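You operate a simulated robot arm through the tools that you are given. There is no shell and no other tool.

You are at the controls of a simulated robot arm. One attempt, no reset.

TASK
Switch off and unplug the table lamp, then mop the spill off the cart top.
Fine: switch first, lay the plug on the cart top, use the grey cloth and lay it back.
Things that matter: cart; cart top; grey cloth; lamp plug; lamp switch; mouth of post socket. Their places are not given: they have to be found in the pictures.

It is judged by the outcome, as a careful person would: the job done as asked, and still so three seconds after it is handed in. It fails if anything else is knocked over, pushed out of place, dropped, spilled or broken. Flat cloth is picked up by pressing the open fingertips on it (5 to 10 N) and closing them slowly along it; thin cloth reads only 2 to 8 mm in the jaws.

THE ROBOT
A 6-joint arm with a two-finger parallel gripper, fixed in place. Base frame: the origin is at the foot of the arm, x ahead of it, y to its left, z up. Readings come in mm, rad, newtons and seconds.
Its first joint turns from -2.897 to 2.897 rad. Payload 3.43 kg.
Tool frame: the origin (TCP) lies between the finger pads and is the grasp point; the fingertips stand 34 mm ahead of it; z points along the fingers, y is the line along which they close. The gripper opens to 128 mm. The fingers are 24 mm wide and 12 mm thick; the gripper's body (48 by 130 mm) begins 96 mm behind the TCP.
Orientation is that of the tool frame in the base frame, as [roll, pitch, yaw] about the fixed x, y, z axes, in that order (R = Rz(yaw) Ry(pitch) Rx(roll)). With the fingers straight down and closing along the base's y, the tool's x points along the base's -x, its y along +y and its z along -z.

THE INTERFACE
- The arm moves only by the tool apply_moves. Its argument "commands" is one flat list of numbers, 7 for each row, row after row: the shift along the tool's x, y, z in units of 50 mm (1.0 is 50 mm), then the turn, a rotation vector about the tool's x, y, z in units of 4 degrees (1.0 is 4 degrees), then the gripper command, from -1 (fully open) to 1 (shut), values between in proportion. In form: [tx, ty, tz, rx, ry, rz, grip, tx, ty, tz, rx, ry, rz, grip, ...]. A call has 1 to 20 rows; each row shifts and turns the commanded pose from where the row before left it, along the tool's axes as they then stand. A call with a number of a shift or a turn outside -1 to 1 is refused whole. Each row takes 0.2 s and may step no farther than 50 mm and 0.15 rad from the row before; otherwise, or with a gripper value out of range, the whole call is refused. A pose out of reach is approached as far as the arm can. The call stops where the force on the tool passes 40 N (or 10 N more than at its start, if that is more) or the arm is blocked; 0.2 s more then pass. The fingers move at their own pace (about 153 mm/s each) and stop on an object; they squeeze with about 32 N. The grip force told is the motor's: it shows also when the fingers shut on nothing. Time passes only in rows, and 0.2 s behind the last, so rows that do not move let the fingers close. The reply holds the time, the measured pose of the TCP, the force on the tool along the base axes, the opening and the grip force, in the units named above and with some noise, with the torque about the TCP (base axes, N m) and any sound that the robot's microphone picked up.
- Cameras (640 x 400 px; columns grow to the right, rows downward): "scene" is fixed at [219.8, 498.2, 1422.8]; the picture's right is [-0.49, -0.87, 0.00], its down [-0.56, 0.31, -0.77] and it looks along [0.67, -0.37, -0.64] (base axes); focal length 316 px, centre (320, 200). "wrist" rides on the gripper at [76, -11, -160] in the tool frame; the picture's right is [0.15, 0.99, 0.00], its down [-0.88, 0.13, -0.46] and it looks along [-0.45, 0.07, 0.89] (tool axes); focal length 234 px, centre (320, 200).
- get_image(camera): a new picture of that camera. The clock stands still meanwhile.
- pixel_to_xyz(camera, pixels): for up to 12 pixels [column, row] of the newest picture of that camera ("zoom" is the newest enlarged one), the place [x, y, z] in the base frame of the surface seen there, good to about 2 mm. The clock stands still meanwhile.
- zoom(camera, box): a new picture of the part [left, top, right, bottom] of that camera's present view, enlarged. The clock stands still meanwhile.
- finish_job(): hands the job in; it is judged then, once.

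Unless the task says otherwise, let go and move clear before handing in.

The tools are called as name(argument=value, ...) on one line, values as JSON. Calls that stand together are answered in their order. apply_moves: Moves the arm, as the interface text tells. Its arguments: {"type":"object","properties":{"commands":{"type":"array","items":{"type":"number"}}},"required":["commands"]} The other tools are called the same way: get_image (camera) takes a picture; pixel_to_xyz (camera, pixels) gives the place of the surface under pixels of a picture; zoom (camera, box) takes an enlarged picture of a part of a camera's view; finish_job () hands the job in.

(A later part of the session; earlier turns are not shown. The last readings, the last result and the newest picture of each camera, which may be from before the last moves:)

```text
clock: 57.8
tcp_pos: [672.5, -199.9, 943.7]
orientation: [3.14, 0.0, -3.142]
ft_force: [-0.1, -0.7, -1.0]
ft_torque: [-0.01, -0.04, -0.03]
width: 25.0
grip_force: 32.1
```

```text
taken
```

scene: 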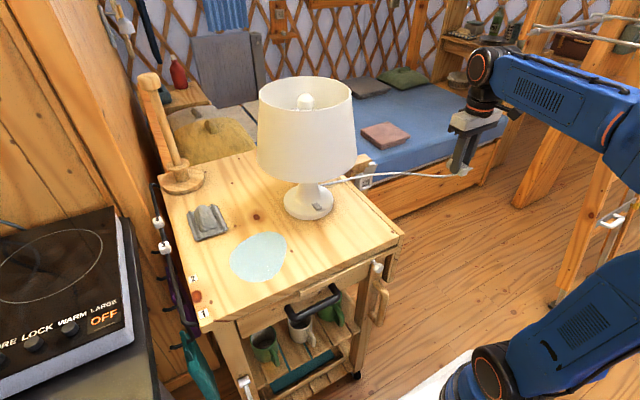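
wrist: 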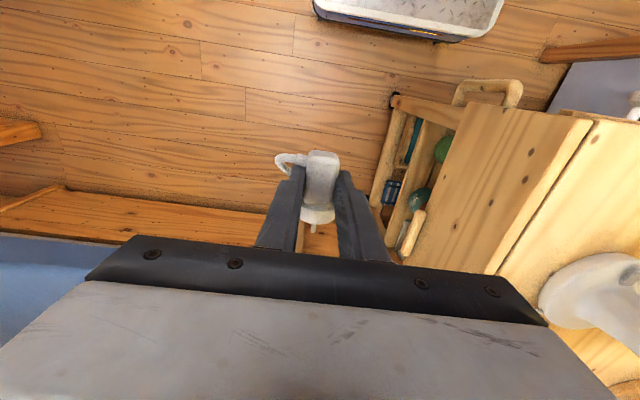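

The plug is held high beside the cart. I'll carry it sideways at z≈944 to above the cart's front-right area (about x 640, y 105), clear of the shade.

apply_moves(commands=[0.01, 0.1, 0, 0, 0, 0, 1, 0.02, 0.2, 0, 0, 0, 0, 1, 0.03, 0.3, 0, 0, 0, 0, 1, 0.04, 0.36, 0, 0, 0, 0, 1, 0.04, 0.36, 0, 0, 0, 0, 1, 0.04, 0.36, 0, 0, 0, 0, 1, 0.04, 0.36, 0, 0, 0, 0, 1, 0.04, 0.36, 0, 0, 0, 0, 1, 0.04, 0.36, 0, 0, 0, 0, 1, 0.04, 0.36, 0, 0, 0, 0, 1, 0.04, 0.36, 0, 0, 0, 0, 1, 0.04, 0.36, 0, 0, 0, 0, 1, 0.04, 0.36, 0, 0, 0, 0, 1, 0.04, 0.36, 0, 0, 0, 0, 1, 0.04, 0.36, 0, 0, 0, 0, 1, 0.04, 0.36, 0, 0, 0, 0, 1, 0.04, 0.36, 0, 0, 0, 0, 1, 0.03, 0.3, 0, 0, 0, 0, 1, 0.02, 0.2, 0, 0, 0, 0, 1, 0.01, 0.1, 0, 0, 0, 0, 1])

get_image(camera="wrist")

get_image(camera="scene")

```text
clock: 62.0
tcp_pos: [638.5, 112.4, 943.8]
orientation: [-3.141, -0.002, -3.14]
ft_force: [0.8, 0.1, -0.5]
ft_torque: [0.02, 0.0, 0.0]
width: 25.0
grip_force: 31.6
```

```text
taken
```

wrist: 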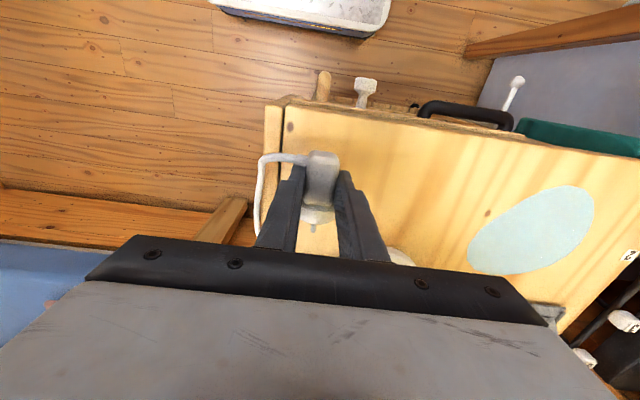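

```text
taken
```

scene: 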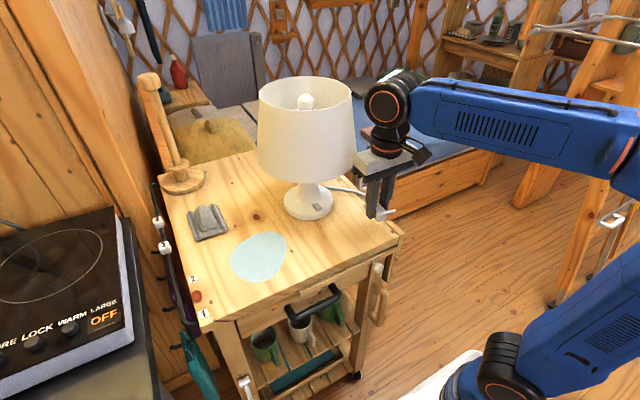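

The plug is over the cart's front-right area, clear of the shade. I'll measure the cart-top height around it before lowering.

pixel_to_xyz(camera="wrist", pixels=[[390, 180], [360, 140], [320, 130], [300, 125], [400, 220], [285, 130], [275, 120], [290, 110]])

zoom(camera="wrist", box=[240, 120, 400, 260])

zoom(camera="scene", box=[320, 130, 440, 250])

```text
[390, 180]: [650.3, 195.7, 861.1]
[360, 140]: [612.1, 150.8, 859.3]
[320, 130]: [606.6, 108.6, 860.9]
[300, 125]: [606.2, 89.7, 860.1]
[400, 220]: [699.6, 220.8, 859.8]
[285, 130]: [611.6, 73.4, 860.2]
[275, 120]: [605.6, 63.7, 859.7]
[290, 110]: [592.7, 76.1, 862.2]
```

```text
2.86 times, centred on (320, 190) of wrist
```

zoom: 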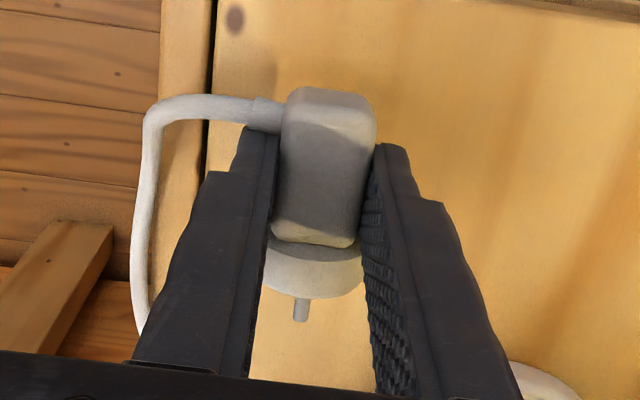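

```text
3.33 times, centred on (380, 190) of scene
```

zoom: 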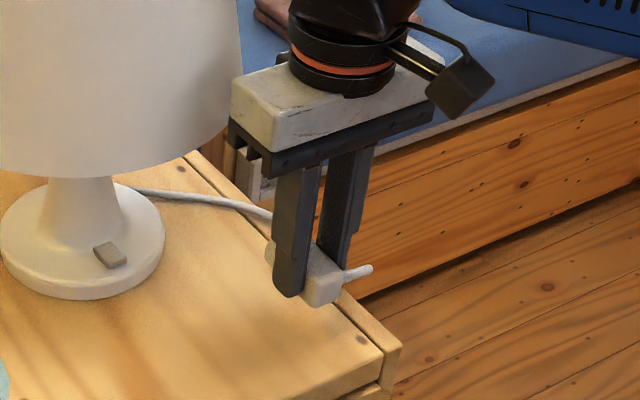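

Cart top there is z≈860, so contact should come at TCP z≈899–900. I'll lower most of the way, then creep.

apply_moves(commands=[0, 0, 0.1, 0, 0, 0, 1, 0, 0, 0.2, 0, 0, 0, 1, 0, 0, 0.2, 0, 0, 0, 1, 0, 0, 0.15, 0, 0, 0, 1, 0, 0, 0.08, 0, 0, 0, 1, 0, 0, 0.04, 0, 0, 0, 1, 0, 0, 0, 0, 0, 0, 1])

apply_moves(commands=[0, 0, 0.03, 0, 0, 0, 1, 0, 0, 0.03, 0, 0, 0, 1])

```text
clock: 63.6
tcp_pos: [638.7, 110.3, 902.6]
orientation: [3.141, 0.0, 3.141]
ft_force: [0.1, 0.0, -1.0]
ft_torque: [0.01, 0.03, -0.02]
width: 25.2
grip_force: 32.0
```

```text
clock: 64.2
tcp_pos: [639.9, 112.5, 900.6]
orientation: [3.141, 0.002, -3.141]
ft_force: [-0.3, 0.1, -1.1]
ft_torque: [-0.03, 0.02, -0.01]
width: 24.7
grip_force: 32.4
```

No contact yet at about z=900. I'll creep down 1 mm at a time.

apply_moves(commands=[0, 0, 0.02, 0, 0, 0, 1])

apply_moves(commands=[0, 0, 0.02, 0, 0, 0, 1])

zoom(camera="scene", box=[340, 180, 420, 250])

```text
clock: 64.6
tcp_pos: [639.8, 109.7, 901.5]
orientation: [3.141, 0.001, 3.141]
ft_force: [0.0, 0.3, -0.5]
ft_torque: [-0.02, 0.06, -0.02]
width: 24.9
grip_force: 32.2
```

```text
clock: 65.0
tcp_pos: [639.5, 112.2, 899.3]
orientation: [3.141, 0.002, 3.141]
ft_force: [0.6, 0.2, 0.1]
ft_torque: [-0.02, 0.02, -0.01]
width: 24.8
grip_force: 32.3
```

```text
5.71 times, centred on (380, 215) of scene
```

zoom: 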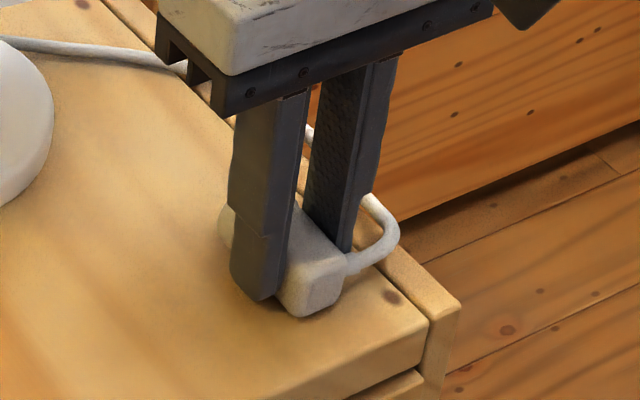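

The plug looks nearly on the surface but there's no contact force yet. Another couple of 1 mm steps.

apply_moves(commands=[0, 0, 0.02, 0, 0, 0, 1])

apply_moves(commands=[0, 0, 0.02, 0, 0, 0, 1])

```text
clock: 65.4
tcp_pos: [639.4, 110.5, 898.9]
orientation: [-3.142, 0.003, 3.141]
ft_force: [1.6, -0.8, 13.6]
ft_torque: [-0.06, 0.12, -0.01]
width: 24.8
grip_force: 31.9
```

```text
clock: 65.8
tcp_pos: [638.6, 110.4, 899.1]
orientation: [3.14, 0.005, 3.141]
ft_force: [1.9, 4.4, 25.0]
ft_torque: [0.13, 0.06, -0.03]
width: 25.1
grip_force: 31.5
```

The plug touched down (up to 25 N). I'll back off about 1.5 mm to relieve the load, then open gently.

apply_moves(commands=[0, 0, -0.032, 0, 0, 0, 1, 0, 0, 0, 0, 0, 0, 1])

apply_moves(commands=[0, 0, 0, 0, 0, 0, 0.58, 0, 0, 0, 0, 0, 0, 0.5, 0, 0, 0, 0, 0, 0, 0.4, 0, 0, 0, 0, 0, 0, 0.3, 0, 0, 0, 0, 0, 0, 0.2])

zoom(camera="wrist", box=[240, 120, 400, 260])

zoom(camera="scene", box=[340, 180, 420, 250])

```text
clock: 66.4
tcp_pos: [638.3, 110.8, 898.5]
orientation: [-3.141, -0.002, -3.142]
ft_force: [1.6, 1.8, 7.3]
ft_torque: [0.09, -0.15, 0.07]
width: 25.1
grip_force: 32.2
```

```text
clock: 67.6
tcp_pos: [638.2, 110.1, 898.4]
orientation: [3.141, 0.002, -3.141]
ft_force: [-0.7, 0.2, -0.1]
ft_torque: [0.0, 0.01, -0.02]
width: 51.2
grip_force: 0.1
```

```text
2.86 times, centred on (320, 190) of wrist
```

zoom: 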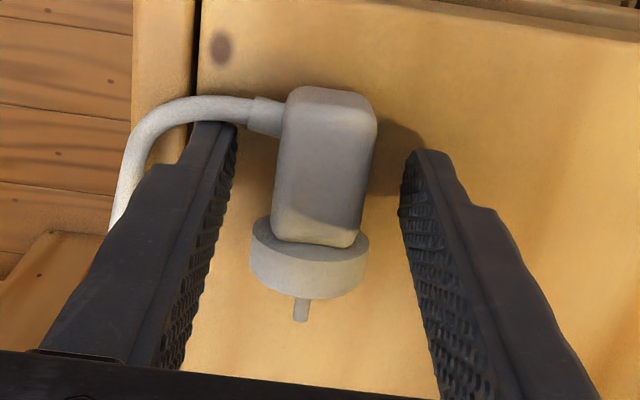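

```text
5.71 times, centred on (380, 215) of scene
```

zoom: 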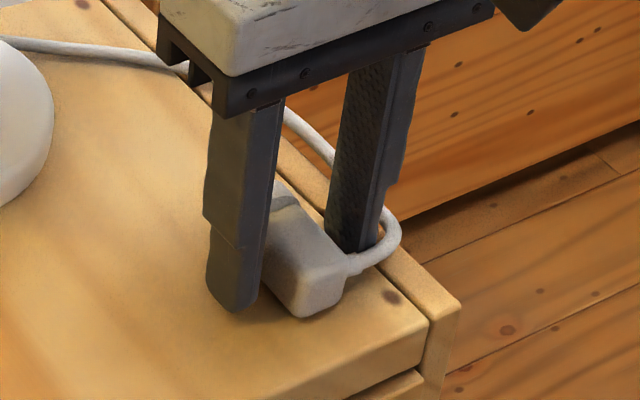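

The plug rests on the cart top and is free of both fingers. I'll rise straight up slowly and verify it stays put.

apply_moves(commands=[0, 0, -0.1, 0, 0, 0, 0.2, 0, 0, -0.2, 0, 0, 0, 0.2, 0, 0, -0.4, 0, 0, 0, 0.2, 0, 0, -0.6, 0, 0, 0, 0.2, 0, 0, -0.8, 0, 0, 0, 0.2, 0, 0, -0.8, 0, 0, 0, 0.2, 0, 0, -0.8, 0, 0, 0, 0.2])

get_image(camera="wrist")

get_image(camera="scene")

```text
clock: 69.2
tcp_pos: [637.5, 110.8, 1085.4]
orientation: [-3.141, -0.001, 3.142]
ft_force: [0.4, 0.1, -0.3]
ft_torque: [0.02, -0.03, 0.0]
width: 51.3
grip_force: 0.0
```

```text
taken
```

wrist: 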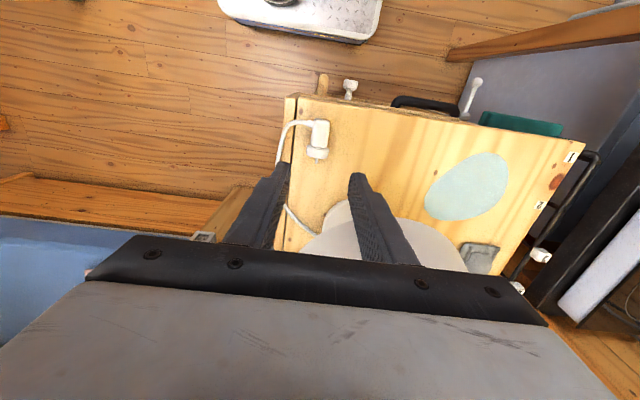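

```text
taken
```

scene: 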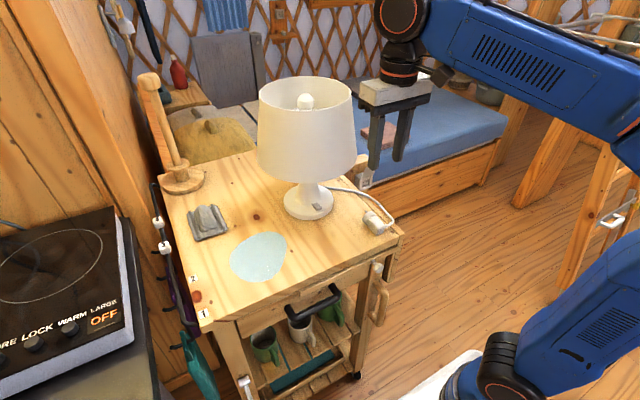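

The plug lies on the cart top at scene (374,222) with its cord on the lamp's right side. Next I map the spill outline and the cloth to plan the mopping.

zoom(camera="scene", box=[220, 220, 300, 290])

pixel_to_xyz(camera="scene", pixels=[[231, 262], [234, 247], [245, 237], [262, 232], [278, 232], [287, 240], [287, 250], [280, 262], [268, 273], [252, 280], [240, 277], [233, 270]])

pixel_to_xyz(camera="scene", pixels=[[187, 215], [191, 228], [197, 241], [213, 236], [228, 231], [222, 217], [215, 205], [205, 208], [200, 210], [210, 225], [205, 228], [215, 222]])

```text
5.71 times, centred on (260, 255) of scene
```

zoom: 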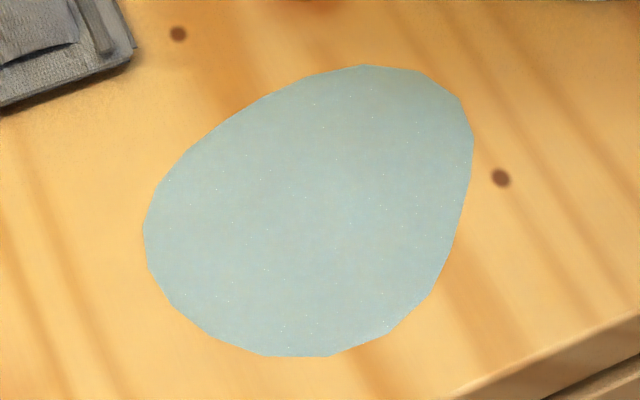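

```text
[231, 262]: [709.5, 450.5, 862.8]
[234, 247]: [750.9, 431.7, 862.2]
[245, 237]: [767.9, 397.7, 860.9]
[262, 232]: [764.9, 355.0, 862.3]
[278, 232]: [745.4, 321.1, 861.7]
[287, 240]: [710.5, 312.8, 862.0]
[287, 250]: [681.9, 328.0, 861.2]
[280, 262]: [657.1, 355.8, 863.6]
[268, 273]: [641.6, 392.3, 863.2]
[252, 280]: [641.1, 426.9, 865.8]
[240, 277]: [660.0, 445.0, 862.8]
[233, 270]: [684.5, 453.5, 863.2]
```

```text
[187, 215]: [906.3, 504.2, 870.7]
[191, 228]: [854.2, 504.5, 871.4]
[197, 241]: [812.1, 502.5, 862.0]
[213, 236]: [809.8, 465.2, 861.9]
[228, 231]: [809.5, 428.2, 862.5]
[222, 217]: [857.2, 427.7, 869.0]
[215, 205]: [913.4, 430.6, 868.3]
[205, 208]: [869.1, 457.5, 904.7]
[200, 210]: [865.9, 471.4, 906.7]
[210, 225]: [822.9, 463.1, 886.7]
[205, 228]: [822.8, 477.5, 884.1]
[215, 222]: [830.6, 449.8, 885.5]
```

The spill spans x 641–768, y 313–453; the cloth spans x 808–913, y 428–505 with a hump to z≈906 near (866,466). I'll move around the front of the lamp at z≈1085 to look down on the cloth.

apply_moves(commands=[0.12, 0.95, 0, 0, 0, 0, 0.2, 0.12, 0.95, 0, 0, 0, 0, 0.2, 0.12, 0.95, 0, 0, 0, 0, 0.2, 0.12, 0.95, 0, 0, 0, 0, 0.2, 0.12, 0.95, 0, 0, 0, 0, 0.2, 0.12, 0.95, 0, 0, 0, 0, 0.2, -0.8, 0.26, 0, 0, 0, 0, 0.2, -0.8, 0.26, 0, 0, 0, 0, 0.2, -0.8, 0.26, 0, 0, 0, 0, 0.2, -0.8, 0.26, 0, 0, 0, 0, 0.2, -0.8, 0.26, 0, 0, 0, 0, 0.2, 0, 0, 0, 0, 0, 0, 0.2])

get_image(camera="wrist")

get_image(camera="scene")

```text
clock: 71.8
tcp_pos: [797.6, 456.2, 1073.5]
orientation: [3.138, 0.003, -3.142]
ft_force: [0.4, -0.5, 0.6]
ft_torque: [0.0, -0.02, 0.05]
width: 51.1
grip_force: 0.2
out of reach, approached as far as the arm can: row 11
```

```text
taken
```

wrist: 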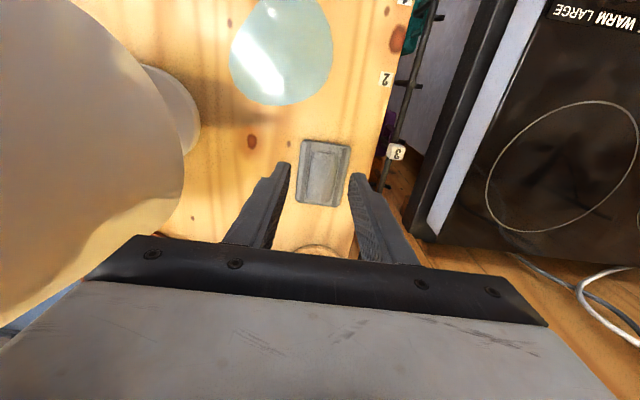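

```text
taken
```

scene: 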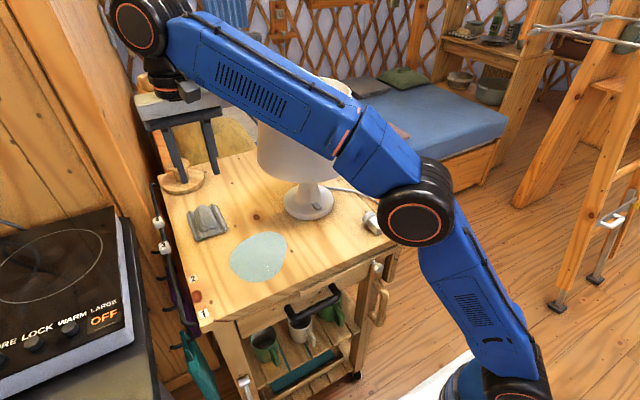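

The arm reached its limit at that height, stopping at (798,456,1074), so I should lower to gain reach. The cloth is visible at wrist (322,172); I'll zoom and measure it.

zoom(camera="wrist", box=[280, 120, 370, 220])

pixel_to_xyz(camera="zoom", pixels=[[320, 200], [320, 120], [320, 260], [270, 200], [370, 200], [255, 200], [400, 200], [320, 290], [320, 90], [240, 120], [420, 130], [320, 160]])

```text
4.00 times, centred on (325, 170) of wrist
```

zoom: 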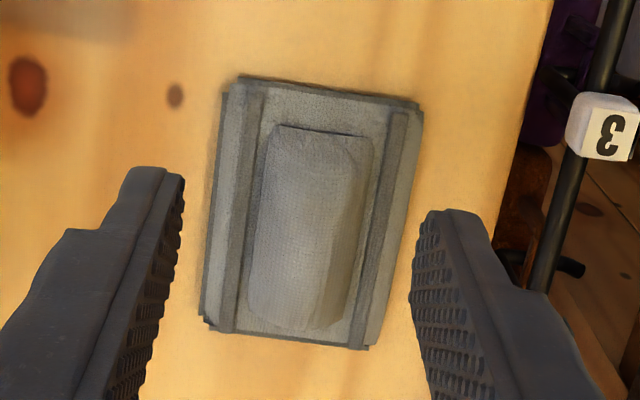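

```text
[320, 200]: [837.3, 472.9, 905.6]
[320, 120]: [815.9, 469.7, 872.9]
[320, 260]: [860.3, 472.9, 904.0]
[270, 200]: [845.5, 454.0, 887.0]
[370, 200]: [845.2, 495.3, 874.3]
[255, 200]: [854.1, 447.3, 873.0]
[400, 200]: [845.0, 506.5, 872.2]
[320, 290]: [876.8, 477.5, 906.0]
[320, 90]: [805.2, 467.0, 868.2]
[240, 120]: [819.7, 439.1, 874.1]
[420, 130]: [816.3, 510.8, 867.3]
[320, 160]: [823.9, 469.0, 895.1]
```

The hump runs along x 819–900 at y≈448–493 (centre 470.5), top z 906, with the flat part at z≈872. I'll lower first to regain reach, then move to about (845,470,960).

apply_moves(commands=[0, 0, 0.7, 0, 0, 0, 0.1, 0, 0, 0.7, 0, 0, 0, 0.1, 0, 0, 0.7, 0, 0, 0, 0.1, 0, 0, 0, 0, 0, 0, 0.1])

get_image(camera="scene")

```text
clock: 72.8
tcp_pos: [797.4, 455.3, 968.9]
orientation: [-3.14, 0.0, 3.142]
ft_force: [0.3, -1.5, 0.5]
ft_torque: [0.03, -0.02, -0.01]
width: 57.6
grip_force: 0.1
```

```text
taken
```

scene: 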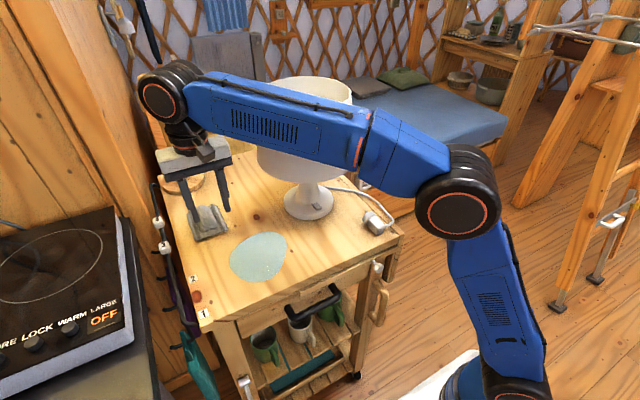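

The forearm appears close to the lampshade in this view; I'll measure it to be sure of the clearance before moving further.

pixel_to_xyz(camera="scene", pixels=[[220, 100], [260, 110], [300, 120], [340, 130], [300, 150], [340, 155], [260, 135], [220, 130], [300, 95], [350, 115], [180, 95], [330, 85]])

zoom(camera="scene", box=[130, 50, 370, 200])

```text
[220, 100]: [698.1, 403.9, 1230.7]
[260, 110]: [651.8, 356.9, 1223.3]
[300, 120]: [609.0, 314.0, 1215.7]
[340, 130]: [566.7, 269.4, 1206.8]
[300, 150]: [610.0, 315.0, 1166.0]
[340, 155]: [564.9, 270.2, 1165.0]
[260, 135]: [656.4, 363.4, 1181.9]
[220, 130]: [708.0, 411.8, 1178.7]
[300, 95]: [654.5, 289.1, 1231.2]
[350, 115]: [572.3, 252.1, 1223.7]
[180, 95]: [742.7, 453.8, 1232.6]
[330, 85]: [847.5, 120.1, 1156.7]
```

```text
2.67 times, centred on (250, 125) of scene
```

zoom: 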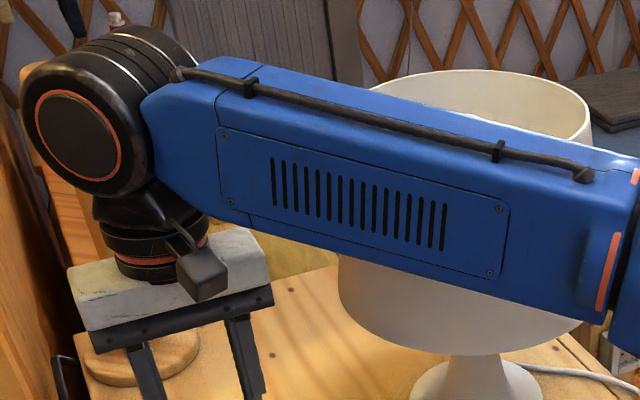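

The forearm runs along a line close to the lamp. I'll sample the forearm's far edge and the shade top behind it to determine the actual gap, and check that the lamp hasn't been touched.

pixel_to_xyz(camera="scene", pixels=[[318, 96], [300, 91], [280, 86], [260, 80], [240, 76], [318, 100], [280, 90], [240, 80], [300, 78], [335, 78], [347, 85], [275, 82]])

zoom(camera="scene", box=[250, 60, 370, 130])

pixel_to_xyz(camera="scene", pixels=[[307, 217], [285, 205], [330, 200], [307, 181], [280, 178], [340, 172], [316, 206], [300, 195]])

```text
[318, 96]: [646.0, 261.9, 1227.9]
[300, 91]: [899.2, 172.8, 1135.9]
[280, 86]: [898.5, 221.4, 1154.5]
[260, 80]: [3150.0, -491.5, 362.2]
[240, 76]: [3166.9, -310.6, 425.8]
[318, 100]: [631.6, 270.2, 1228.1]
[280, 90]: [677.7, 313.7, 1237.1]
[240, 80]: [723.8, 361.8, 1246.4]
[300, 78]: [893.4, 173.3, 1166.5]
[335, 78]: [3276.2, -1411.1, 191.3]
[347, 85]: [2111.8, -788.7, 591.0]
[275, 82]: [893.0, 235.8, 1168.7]
```

```text
5.33 times, centred on (310, 95) of scene
```

zoom: 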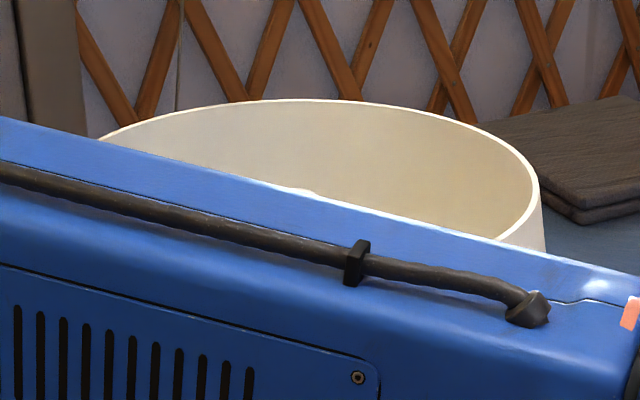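

```text
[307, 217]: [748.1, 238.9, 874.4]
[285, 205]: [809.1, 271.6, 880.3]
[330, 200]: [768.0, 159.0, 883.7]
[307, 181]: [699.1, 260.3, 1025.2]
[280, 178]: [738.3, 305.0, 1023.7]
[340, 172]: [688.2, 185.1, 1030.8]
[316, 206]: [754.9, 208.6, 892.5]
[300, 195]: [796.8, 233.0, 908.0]
```

The lamp hasn't moved (shade rim still at (699,260,1025)), and the forearm's far edge leaves roughly 30 mm to the shade now. I'll sample the elbow and upper arm to predict how the gap changes as I reach further.

pixel_to_xyz(camera="scene", pixels=[[460, 212], [440, 200], [480, 190], [420, 160], [490, 290], [480, 270], [510, 340], [520, 385], [160, 100], [185, 140], [400, 140], [400, 170]])

```text
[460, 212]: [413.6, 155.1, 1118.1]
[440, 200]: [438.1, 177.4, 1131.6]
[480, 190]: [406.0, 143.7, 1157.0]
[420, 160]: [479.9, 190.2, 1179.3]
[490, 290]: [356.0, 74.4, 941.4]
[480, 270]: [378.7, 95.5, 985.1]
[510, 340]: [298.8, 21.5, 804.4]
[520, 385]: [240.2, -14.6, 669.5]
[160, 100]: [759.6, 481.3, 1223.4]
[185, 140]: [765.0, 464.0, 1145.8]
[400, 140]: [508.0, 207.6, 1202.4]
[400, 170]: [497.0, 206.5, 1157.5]
```

The arm pivots so that, if I lean the tool back about 24° (fingers pointing slightly forward), both the forearm and the gripper body stay well clear of the shade. I'll tilt, then hover over the cloth hump at about (850,470,955) with 58 mm opening.

apply_moves(commands=[0, 0, 0, 0, -1, 0, 0.1, 0, 0, 0, 0, -1, 0, 0.1, 0, 0, 0, 0, -1, 0, 0.1, 0, 0, 0, 0, -1, 0, 0.1, 0, 0, 0, 0, -1, 0, 0.1, 0, 0, 0, 0, -1, 0, 0.1, -0.427, 0.155, 0.343, 0, 0, 0, 0.1, -0.427, 0.155, 0.343, 0, 0, 0, 0.1, 0, 0, 0, 0, 0, 0, 0.1])

get_image(camera="wrist")

get_image(camera="scene")

```text
clock: 74.8
tcp_pos: [850.1, 471.5, 955.2]
orientation: [-3.142, 0.419, 3.141]
ft_force: [0.2, -0.3, 0.2]
ft_torque: [-0.01, -0.02, 0.01]
width: 57.5
grip_force: 0.1
```

```text
taken
```

wrist: 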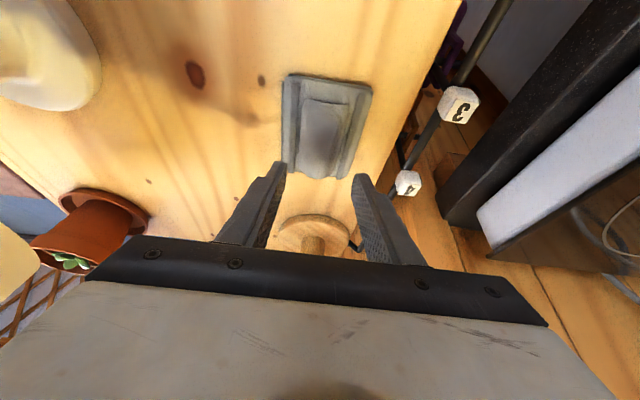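

```text
taken
```

scene: 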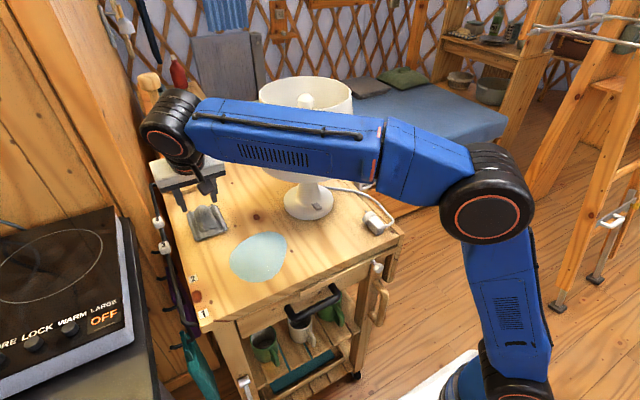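

I'm hovering above the cloth with the tool at 24° tilt. I'll zoom in on it to align the fingers with the hump.

zoom(camera="wrist", box=[260, 60, 400, 200])

pixel_to_xyz(camera="zoom", pixels=[[330, 200], [330, 150], [330, 280], [330, 310], [290, 240], [375, 240], [270, 240], [400, 240], [235, 240], [425, 200], [330, 240], [355, 260]])

```text
2.86 times, centred on (330, 130) of wrist
```

zoom: 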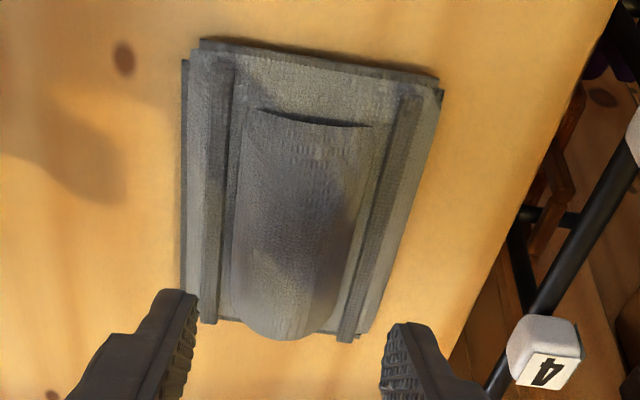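

```text
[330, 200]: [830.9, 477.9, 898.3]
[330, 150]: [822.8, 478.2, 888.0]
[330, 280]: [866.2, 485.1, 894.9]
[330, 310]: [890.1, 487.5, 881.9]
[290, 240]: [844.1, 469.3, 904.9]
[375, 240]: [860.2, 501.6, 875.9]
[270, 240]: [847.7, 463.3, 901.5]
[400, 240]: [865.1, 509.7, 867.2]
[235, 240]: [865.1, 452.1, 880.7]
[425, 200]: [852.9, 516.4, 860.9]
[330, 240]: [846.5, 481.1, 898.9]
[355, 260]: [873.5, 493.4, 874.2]
```

The hump's centre line is y≈472, with low strips at y≈445 and 500 (z≈876). I'll lower to TCP z≈915 so the fingertips flank the hump just above the strips.

apply_moves(commands=[0.0813, 0.01, 0.1827, 0, 0, 0, 0.1, 0.0813, 0, 0.1827, 0, 0, 0, 0.1, 0.0813, 0, 0.1827, 0, 0, 0, 0.1, 0.0813, 0, 0.1827, 0, 0, 0, 0.1, 0, 0, 0, 0, 0, 0, 0.1])

zoom(camera="wrist", box=[240, 100, 400, 220])

zoom(camera="scene", box=[140, 150, 260, 260])

```text
clock: 76.0
tcp_pos: [851.0, 470.9, 914.0]
orientation: [3.141, 0.418, 3.14]
ft_force: [0.7, -0.3, 0.6]
ft_torque: [0.02, 0.02, 0.05]
width: 57.7
grip_force: 0.0
```

```text
3.33 times, centred on (320, 160) of wrist
```

zoom: 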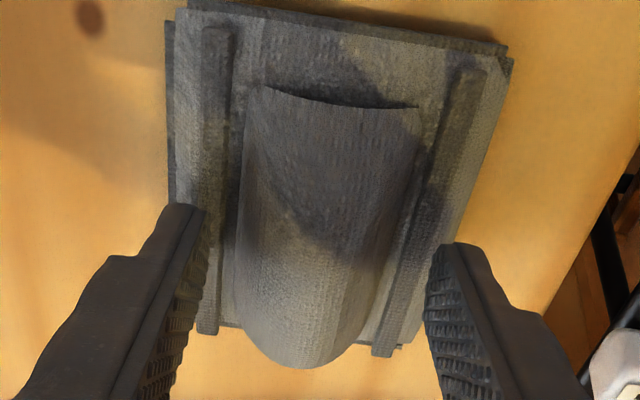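

```text
3.64 times, centred on (200, 205) of scene
```

zoom: 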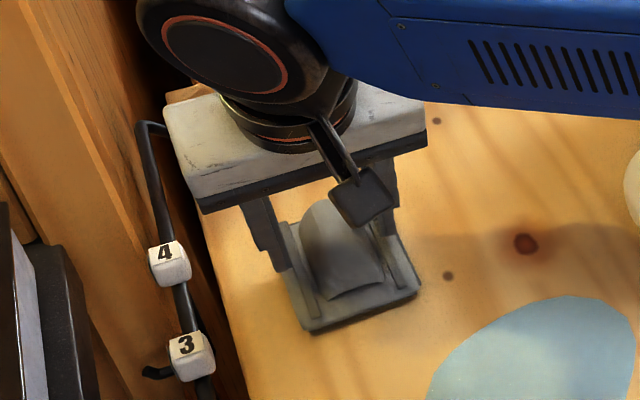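

The fingers straddle the hump without contact. I'll close slowly along it.

apply_moves(commands=[0, 0, 0, 0, 0, 0, 0.2, 0, 0, 0, 0, 0, 0, 0.27, 0, 0, 0, 0, 0, 0, 0.34, 0, 0, 0, 0, 0, 0, 0.4, 0, 0, 0, 0, 0, 0, 0.46])

apply_moves(commands=[0, 0, 0, 0, 0, 0, 0.52, 0, 0, 0, 0, 0, 0, 0.58, 0, 0, 0, 0, 0, 0, 0.64, 0, 0, 0, 0, 0, 0, 0.7, 0, 0, 0, 0, 0, 0, 0.76, 0, 0, 0, 0, 0, 0, 0.82, 0, 0, 0, 0, 0, 0, 0.88, 0, 0, 0, 0, 0, 0, 0.94, 0, 0, 0, 0, 0, 0, 1, 0, 0, 0, 0, 0, 0, 1])

zoom(camera="wrist", box=[240, 100, 400, 220])

zoom(camera="scene", box=[140, 150, 260, 260])

```text
clock: 77.2
tcp_pos: [850.4, 471.0, 914.8]
orientation: [3.14, 0.417, -3.141]
ft_force: [-0.7, -0.2, -1.0]
ft_torque: [-0.02, -0.04, -0.03]
width: 34.5
grip_force: 0.2
```

```text
clock: 79.4
tcp_pos: [850.9, 470.7, 914.7]
orientation: [3.14, 0.418, -3.141]
ft_force: [-1.1, -0.2, 1.3]
ft_torque: [0.0, 0.0, 0.02]
width: 22.8
grip_force: 32.1
```

```text
3.33 times, centred on (320, 160) of wrist
```

zoom: 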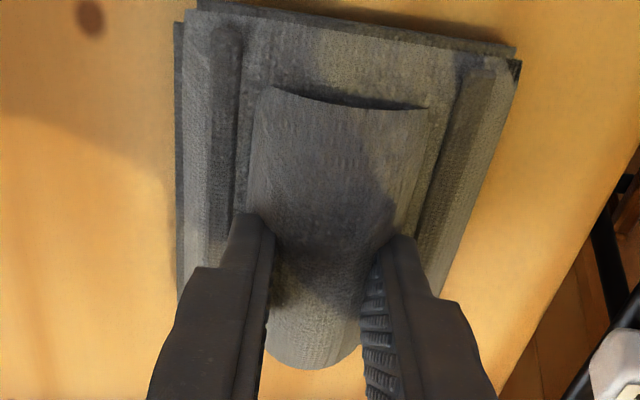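

```text
3.64 times, centred on (200, 205) of scene
```

zoom: 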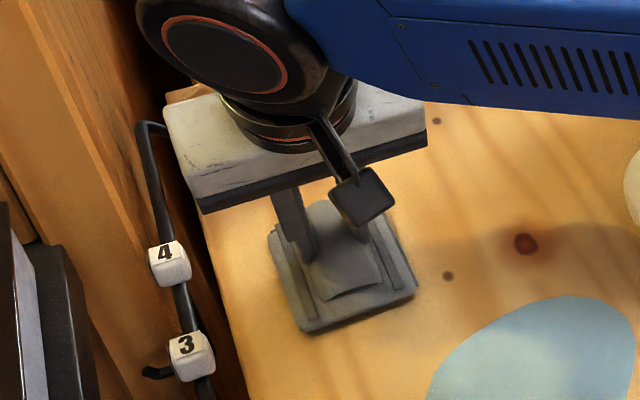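

The hump is gripped at 22.8 mm with 32 N. I'll lift about 20 mm gently and check the cloth comes along.

apply_moves(commands=[-0.0163, 0, -0.0365, 0, 0, 0, 1, -0.0407, 0, -0.0914, 0, 0, 0, 1, -0.0407, 0, -0.0914, 0, 0, 0, 1, -0.0407, 0, -0.0914, 0, 0, 0, 1, -0.0244, 0, -0.0548, 0, 0, 0, 1])

zoom(camera="wrist", box=[240, 80, 400, 220])

zoom(camera="scene", box=[140, 150, 260, 260])

```text
clock: 80.6
tcp_pos: [850.4, 471.5, 935.3]
orientation: [3.141, 0.419, 3.141]
ft_force: [0.0, 0.0, -0.4]
ft_torque: [-0.03, 0.0, 0.01]
width: 22.7
grip_force: 31.5
```

```text
2.86 times, centred on (320, 150) of wrist
```

zoom: 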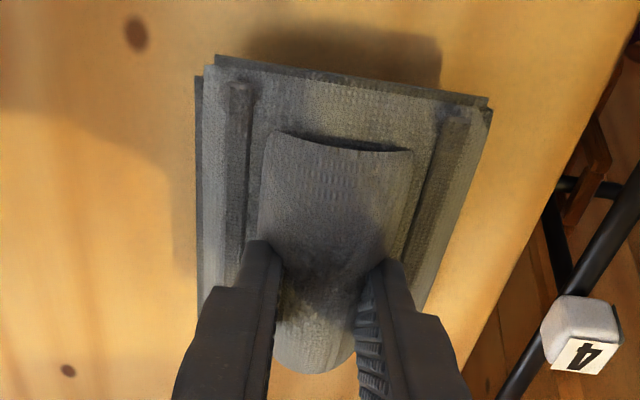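

```text
3.64 times, centred on (200, 205) of scene
```

zoom: 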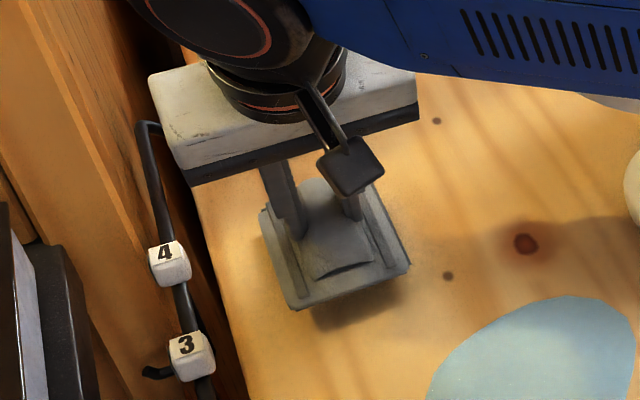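

The cloth lifts flat and firmly held. I'll carry it over to the spill's far-left part at about (712,430) at low height.

apply_moves(commands=[0.2, -0.07, -0.09, 0, 0, 0, 1, 0.4, -0.13, -0.178, 0, 0, 0, 1, 0.42, -0.137, -0.187, 0, 0, 0, 1, 0.42, -0.137, -0.187, 0, 0, 0, 1, 0.42, -0.137, -0.187, 0, 0, 0, 1, 0.4, -0.13, -0.178, 0, 0, 0, 1, 0.26, -0.08, -0.11, 0, 0, 0, 1, 0, 0, 0, 0, 0, 0, 1])

get_image(camera="scene")

get_image(camera="wrist")

```text
clock: 82.4
tcp_pos: [712.4, 431.5, 935.8]
orientation: [3.141, 0.418, -3.142]
ft_force: [0.8, 0.7, -1.4]
ft_torque: [0.01, 0.0, -0.03]
width: 23.2
grip_force: 31.9
```

```text
taken
```

scene: 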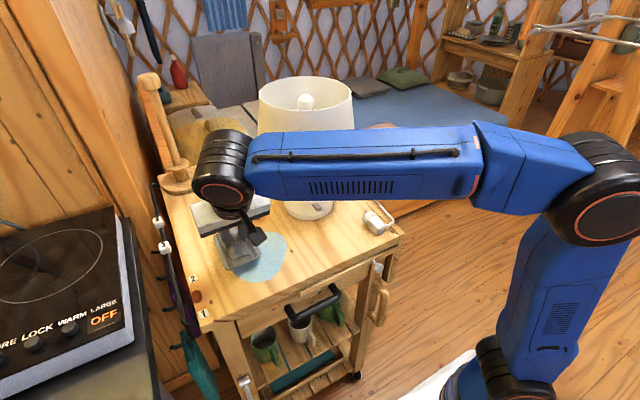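

```text
taken
```

wrist: 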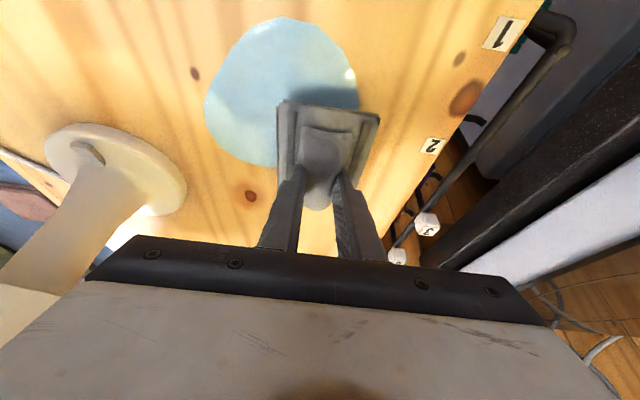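

The cloth hovers over the left part of the spill. I'll lower it to the surface and press lightly.

apply_moves(commands=[0.0488, 0, 0.1096, 0, 0, 0, 1, 0.0488, 0, 0.1096, 0, 0, 0, 1, 0.0488, 0, 0.1096, 0, 0, 0, 1, 0.0163, 0, 0.0365, 0, 0, 0, 1, 0, 0, 0, 0, 0, 0, 1])

apply_moves(commands=[0.0081, 0, 0.0183, 0, 0, 0, 1])

apply_moves(commands=[0.0081, 0, 0.0183, 0, 0, 0, 1])

```text
clock: 83.6
tcp_pos: [713.6, 431.1, 915.2]
orientation: [3.142, 0.42, 3.141]
ft_force: [0.3, 0.3, -0.7]
ft_torque: [-0.03, 0.01, 0.0]
width: 22.6
grip_force: 32.3
```

```text
clock: 84.0
tcp_pos: [712.7, 430.3, 915.9]
orientation: [3.138, 0.42, 3.141]
ft_force: [0.0, -2.7, 9.1]
ft_torque: [-0.13, 0.18, 0.0]
width: 22.8
grip_force: 32.5
```

```text
clock: 84.4
tcp_pos: [713.0, 429.8, 914.5]
orientation: [3.137, 0.421, 3.14]
ft_force: [3.8, -1.5, 26.4]
ft_torque: [-0.12, 0.0, -0.06]
width: 22.5
grip_force: 32.0
```

Contact reached; 26 N is more than needed, so I'll ease up 1 mm and sweep toward the robot along this lane.

apply_moves(commands=[-0.0081, 0, -0.0183, 0, 0, 0, 1, 0.0914, 0, -0.0407, 0, 0, 0, 1, 0.1827, 0, -0.0813, 0, 0, 0, 1, 0.1827, 0, -0.0813, 0, 0, 0, 1])

get_image(camera="scene")

```text
clock: 85.4
tcp_pos: [687.8, 431.4, 913.7]
orientation: [3.141, 0.421, 3.138]
ft_force: [12.4, -1.5, 31.9]
ft_torque: [-0.04, -0.79, 0.01]
width: 22.6
grip_force: 31.6
```

```text
taken
```

scene: 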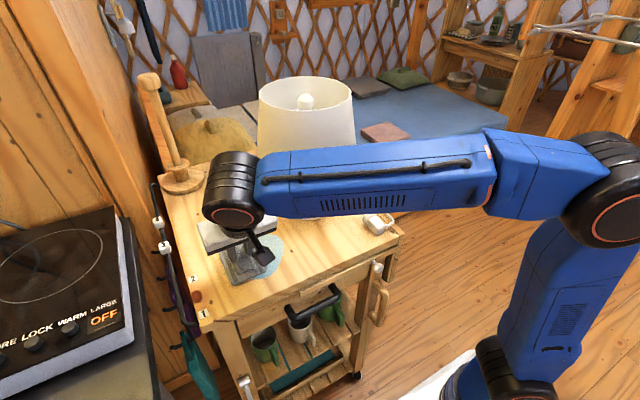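

The down-force rose to 32 N with 12 N drag, too high against a wheeled cart. I'll raise 1.5 mm and check whether the cart has shifted.

apply_moves(commands=[-0.0122, 0, -0.0274, 0, 0, 0, 1])

zoom(camera="scene", box=[180, 230, 260, 340])

pixel_to_xyz(camera="scene", pixels=[[402, 235], [202, 328], [330, 290], [307, 217], [355, 330]])

```text
clock: 85.8
tcp_pos: [687.4, 431.0, 914.7]
orientation: [3.141, 0.418, -3.141]
ft_force: [7.5, 0.2, 20.9]
ft_torque: [0.04, -0.75, 0.02]
width: 22.9
grip_force: 32.0
```

```text
3.64 times, centred on (220, 285) of scene
```

zoom: 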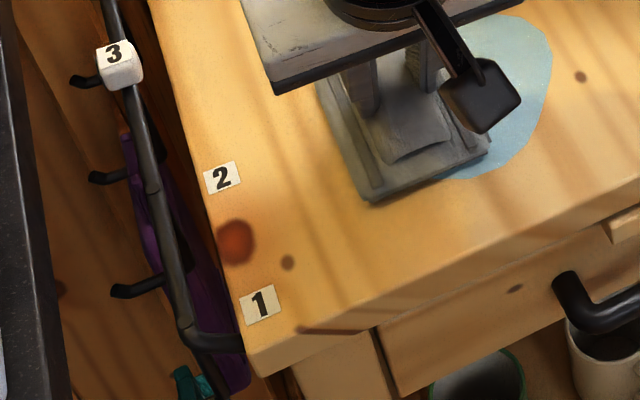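

```text
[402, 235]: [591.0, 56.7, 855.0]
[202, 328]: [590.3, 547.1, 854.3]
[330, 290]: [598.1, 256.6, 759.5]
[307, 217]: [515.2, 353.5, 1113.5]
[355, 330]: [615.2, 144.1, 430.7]
```

The cart hasn't moved, and the wiped strip already looks clean. I'll ease another 1 mm and continue the lane toward the robot.

apply_moves(commands=[-0.0081, 0, -0.0183, 0, 0, 0, 1, 0.0914, 0, -0.0407, 0, 0, 0, 1, 0.1827, 0, -0.0813, 0, 0, 0, 1, 0.1827, 0, -0.0813, 0, 0, 0, 1, 0.1827, 0, -0.0813, 0, 0, 0, 1])

get_image(camera="scene")

get_image(camera="wrist")

```text
clock: 87.0
tcp_pos: [652.1, 431.9, 915.7]
orientation: [3.14, 0.419, -3.14]
ft_force: [-0.1, -0.4, -0.5]
ft_torque: [-0.01, 0.01, 0.0]
width: 22.9
grip_force: 31.5
```

```text
taken
```

scene: 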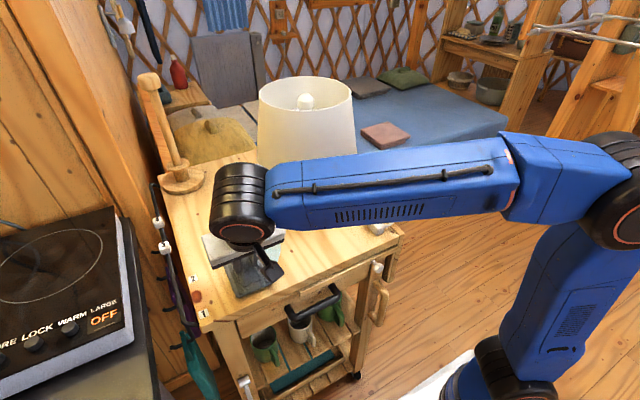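

```text
taken
```

wrist: 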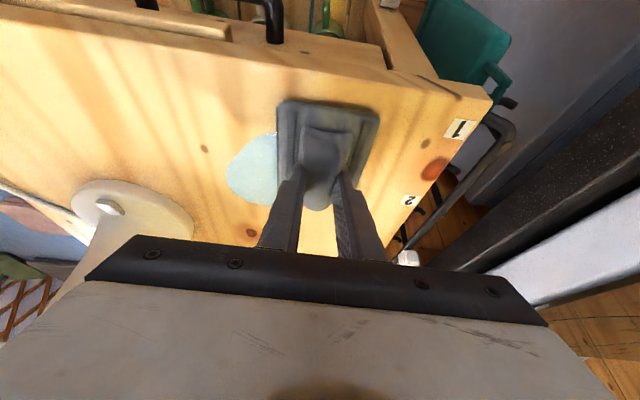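

The wiped lane is clean; remaining spill shows at wrist (252,172). Contact was just lost, so I'll lower 0.7 mm, shift over to y≈400 and sweep away from the robot.

apply_moves(commands=[0.0057, 0, 0.0128, 0, 0, 0, 1, 0, -0.16, 0, 0, 0, 0, 1, 0, -0.16, 0, 0, 0, 0, 1, 0, -0.16, 0, 0, 0, 0, 1, 0, -0.16, 0, 0, 0, 0, 1])

apply_moves(commands=[-0.0914, 0, 0.0407, 0, 0, 0, 1, -0.1827, 0, 0.0813, 0, 0, 0, 1, -0.1827, 0, 0.0813, 0, 0, 0, 1, -0.1827, 0, 0.0813, 0, 0, 0, 1])

```text
clock: 88.2
tcp_pos: [653.1, 398.4, 916.2]
orientation: [-3.141, 0.42, -3.141]
ft_force: [0.2, -0.5, 0.3]
ft_torque: [0.02, 0.02, 0.01]
width: 22.7
grip_force: 31.6
```

```text
clock: 89.2
tcp_pos: [687.4, 400.5, 915.9]
orientation: [-3.141, 0.419, 3.14]
ft_force: [0.0, 0.5, 0.4]
ft_torque: [-0.03, 0.02, -0.05]
width: 22.7
grip_force: 31.5
```

No contact force at this height; I'll lower in 0.5 mm steps until a light contact shows.

apply_moves(commands=[0.0041, 0, 0.0091, 0, 0, 0, 1])

apply_moves(commands=[0.0041, 0, 0.0091, 0, 0, 0, 1])

apply_moves(commands=[0.0041, 0, 0.0091, 0, 0, 0, 1])

get_image(camera="wrist")

```text
clock: 89.6
tcp_pos: [688.1, 398.4, 914.5]
orientation: [3.141, 0.419, 3.141]
ft_force: [0.2, 0.8, -1.3]
ft_torque: [-0.01, 0.0, -0.01]
width: 22.9
grip_force: 32.5
```

```text
clock: 90.0
tcp_pos: [686.7, 399.5, 915.8]
orientation: [-3.141, 0.423, 3.142]
ft_force: [-0.6, 0.7, 4.0]
ft_torque: [0.01, 0.25, -0.04]
width: 22.8
grip_force: 31.9
```

```text
clock: 90.4
tcp_pos: [687.8, 399.2, 913.5]
orientation: [3.14, 0.421, 3.141]
ft_force: [-3.2, 1.8, 12.0]
ft_torque: [-0.05, 0.44, -0.03]
width: 23.0
grip_force: 31.9
```

```text
taken
```

wrist: 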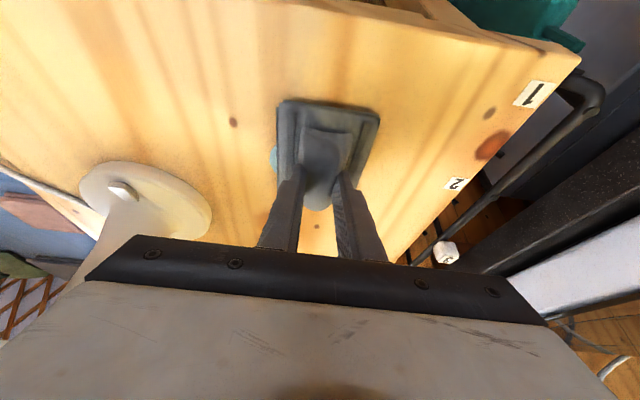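

With about 12 N down, the only spill still visible is a sliver at wrist (273,157). I'll sweep toward the lamp side to y≈352, then along x there.

apply_moves(commands=[0, -0.08, 0, 0, 0, 0, 1, 0, -0.16, 0, 0, 0, 0, 1, 0, -0.16, 0, 0, 0, 0, 1, 0, -0.16, 0, 0, 0, 0, 1, 0, -0.16, 0, 0, 0, 0, 1, 0, -0.16, 0, 0, 0, 0, 1, 0, -0.08, 0, 0, 0, 0, 1])

get_image(camera="wrist")

get_image(camera="scene")

```text
clock: 92.0
tcp_pos: [688.8, 350.4, 914.4]
orientation: [3.141, 0.418, -3.141]
ft_force: [-2.1, 6.5, 15.0]
ft_torque: [0.24, -0.28, 0.12]
width: 22.7
grip_force: 32.2
```

```text
taken
```

wrist: 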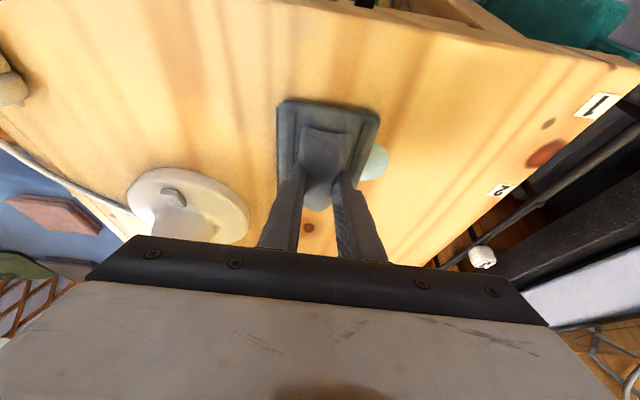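

```text
taken
```

scene: 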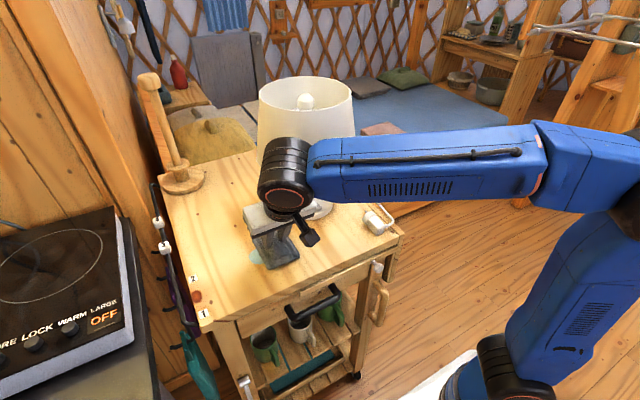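

A shrunken patch of spill remains, visible at wrist (375,160) and (316,200) around the cloth. I'll locate it and sweep back over it.

pixel_to_xyz(camera="wrist", pixels=[[378, 150], [385, 163], [372, 175], [316, 203], [308, 205], [365, 178]])

zoom(camera="wrist", box=[250, 80, 410, 230])

```text
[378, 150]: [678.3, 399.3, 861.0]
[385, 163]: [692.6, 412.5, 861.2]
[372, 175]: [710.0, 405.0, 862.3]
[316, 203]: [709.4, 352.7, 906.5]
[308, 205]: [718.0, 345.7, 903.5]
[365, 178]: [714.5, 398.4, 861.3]
```

```text
2.67 times, centred on (330, 155) of wrist
```

zoom: 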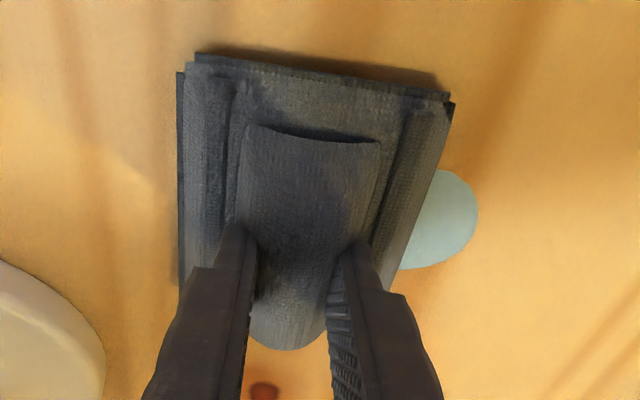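

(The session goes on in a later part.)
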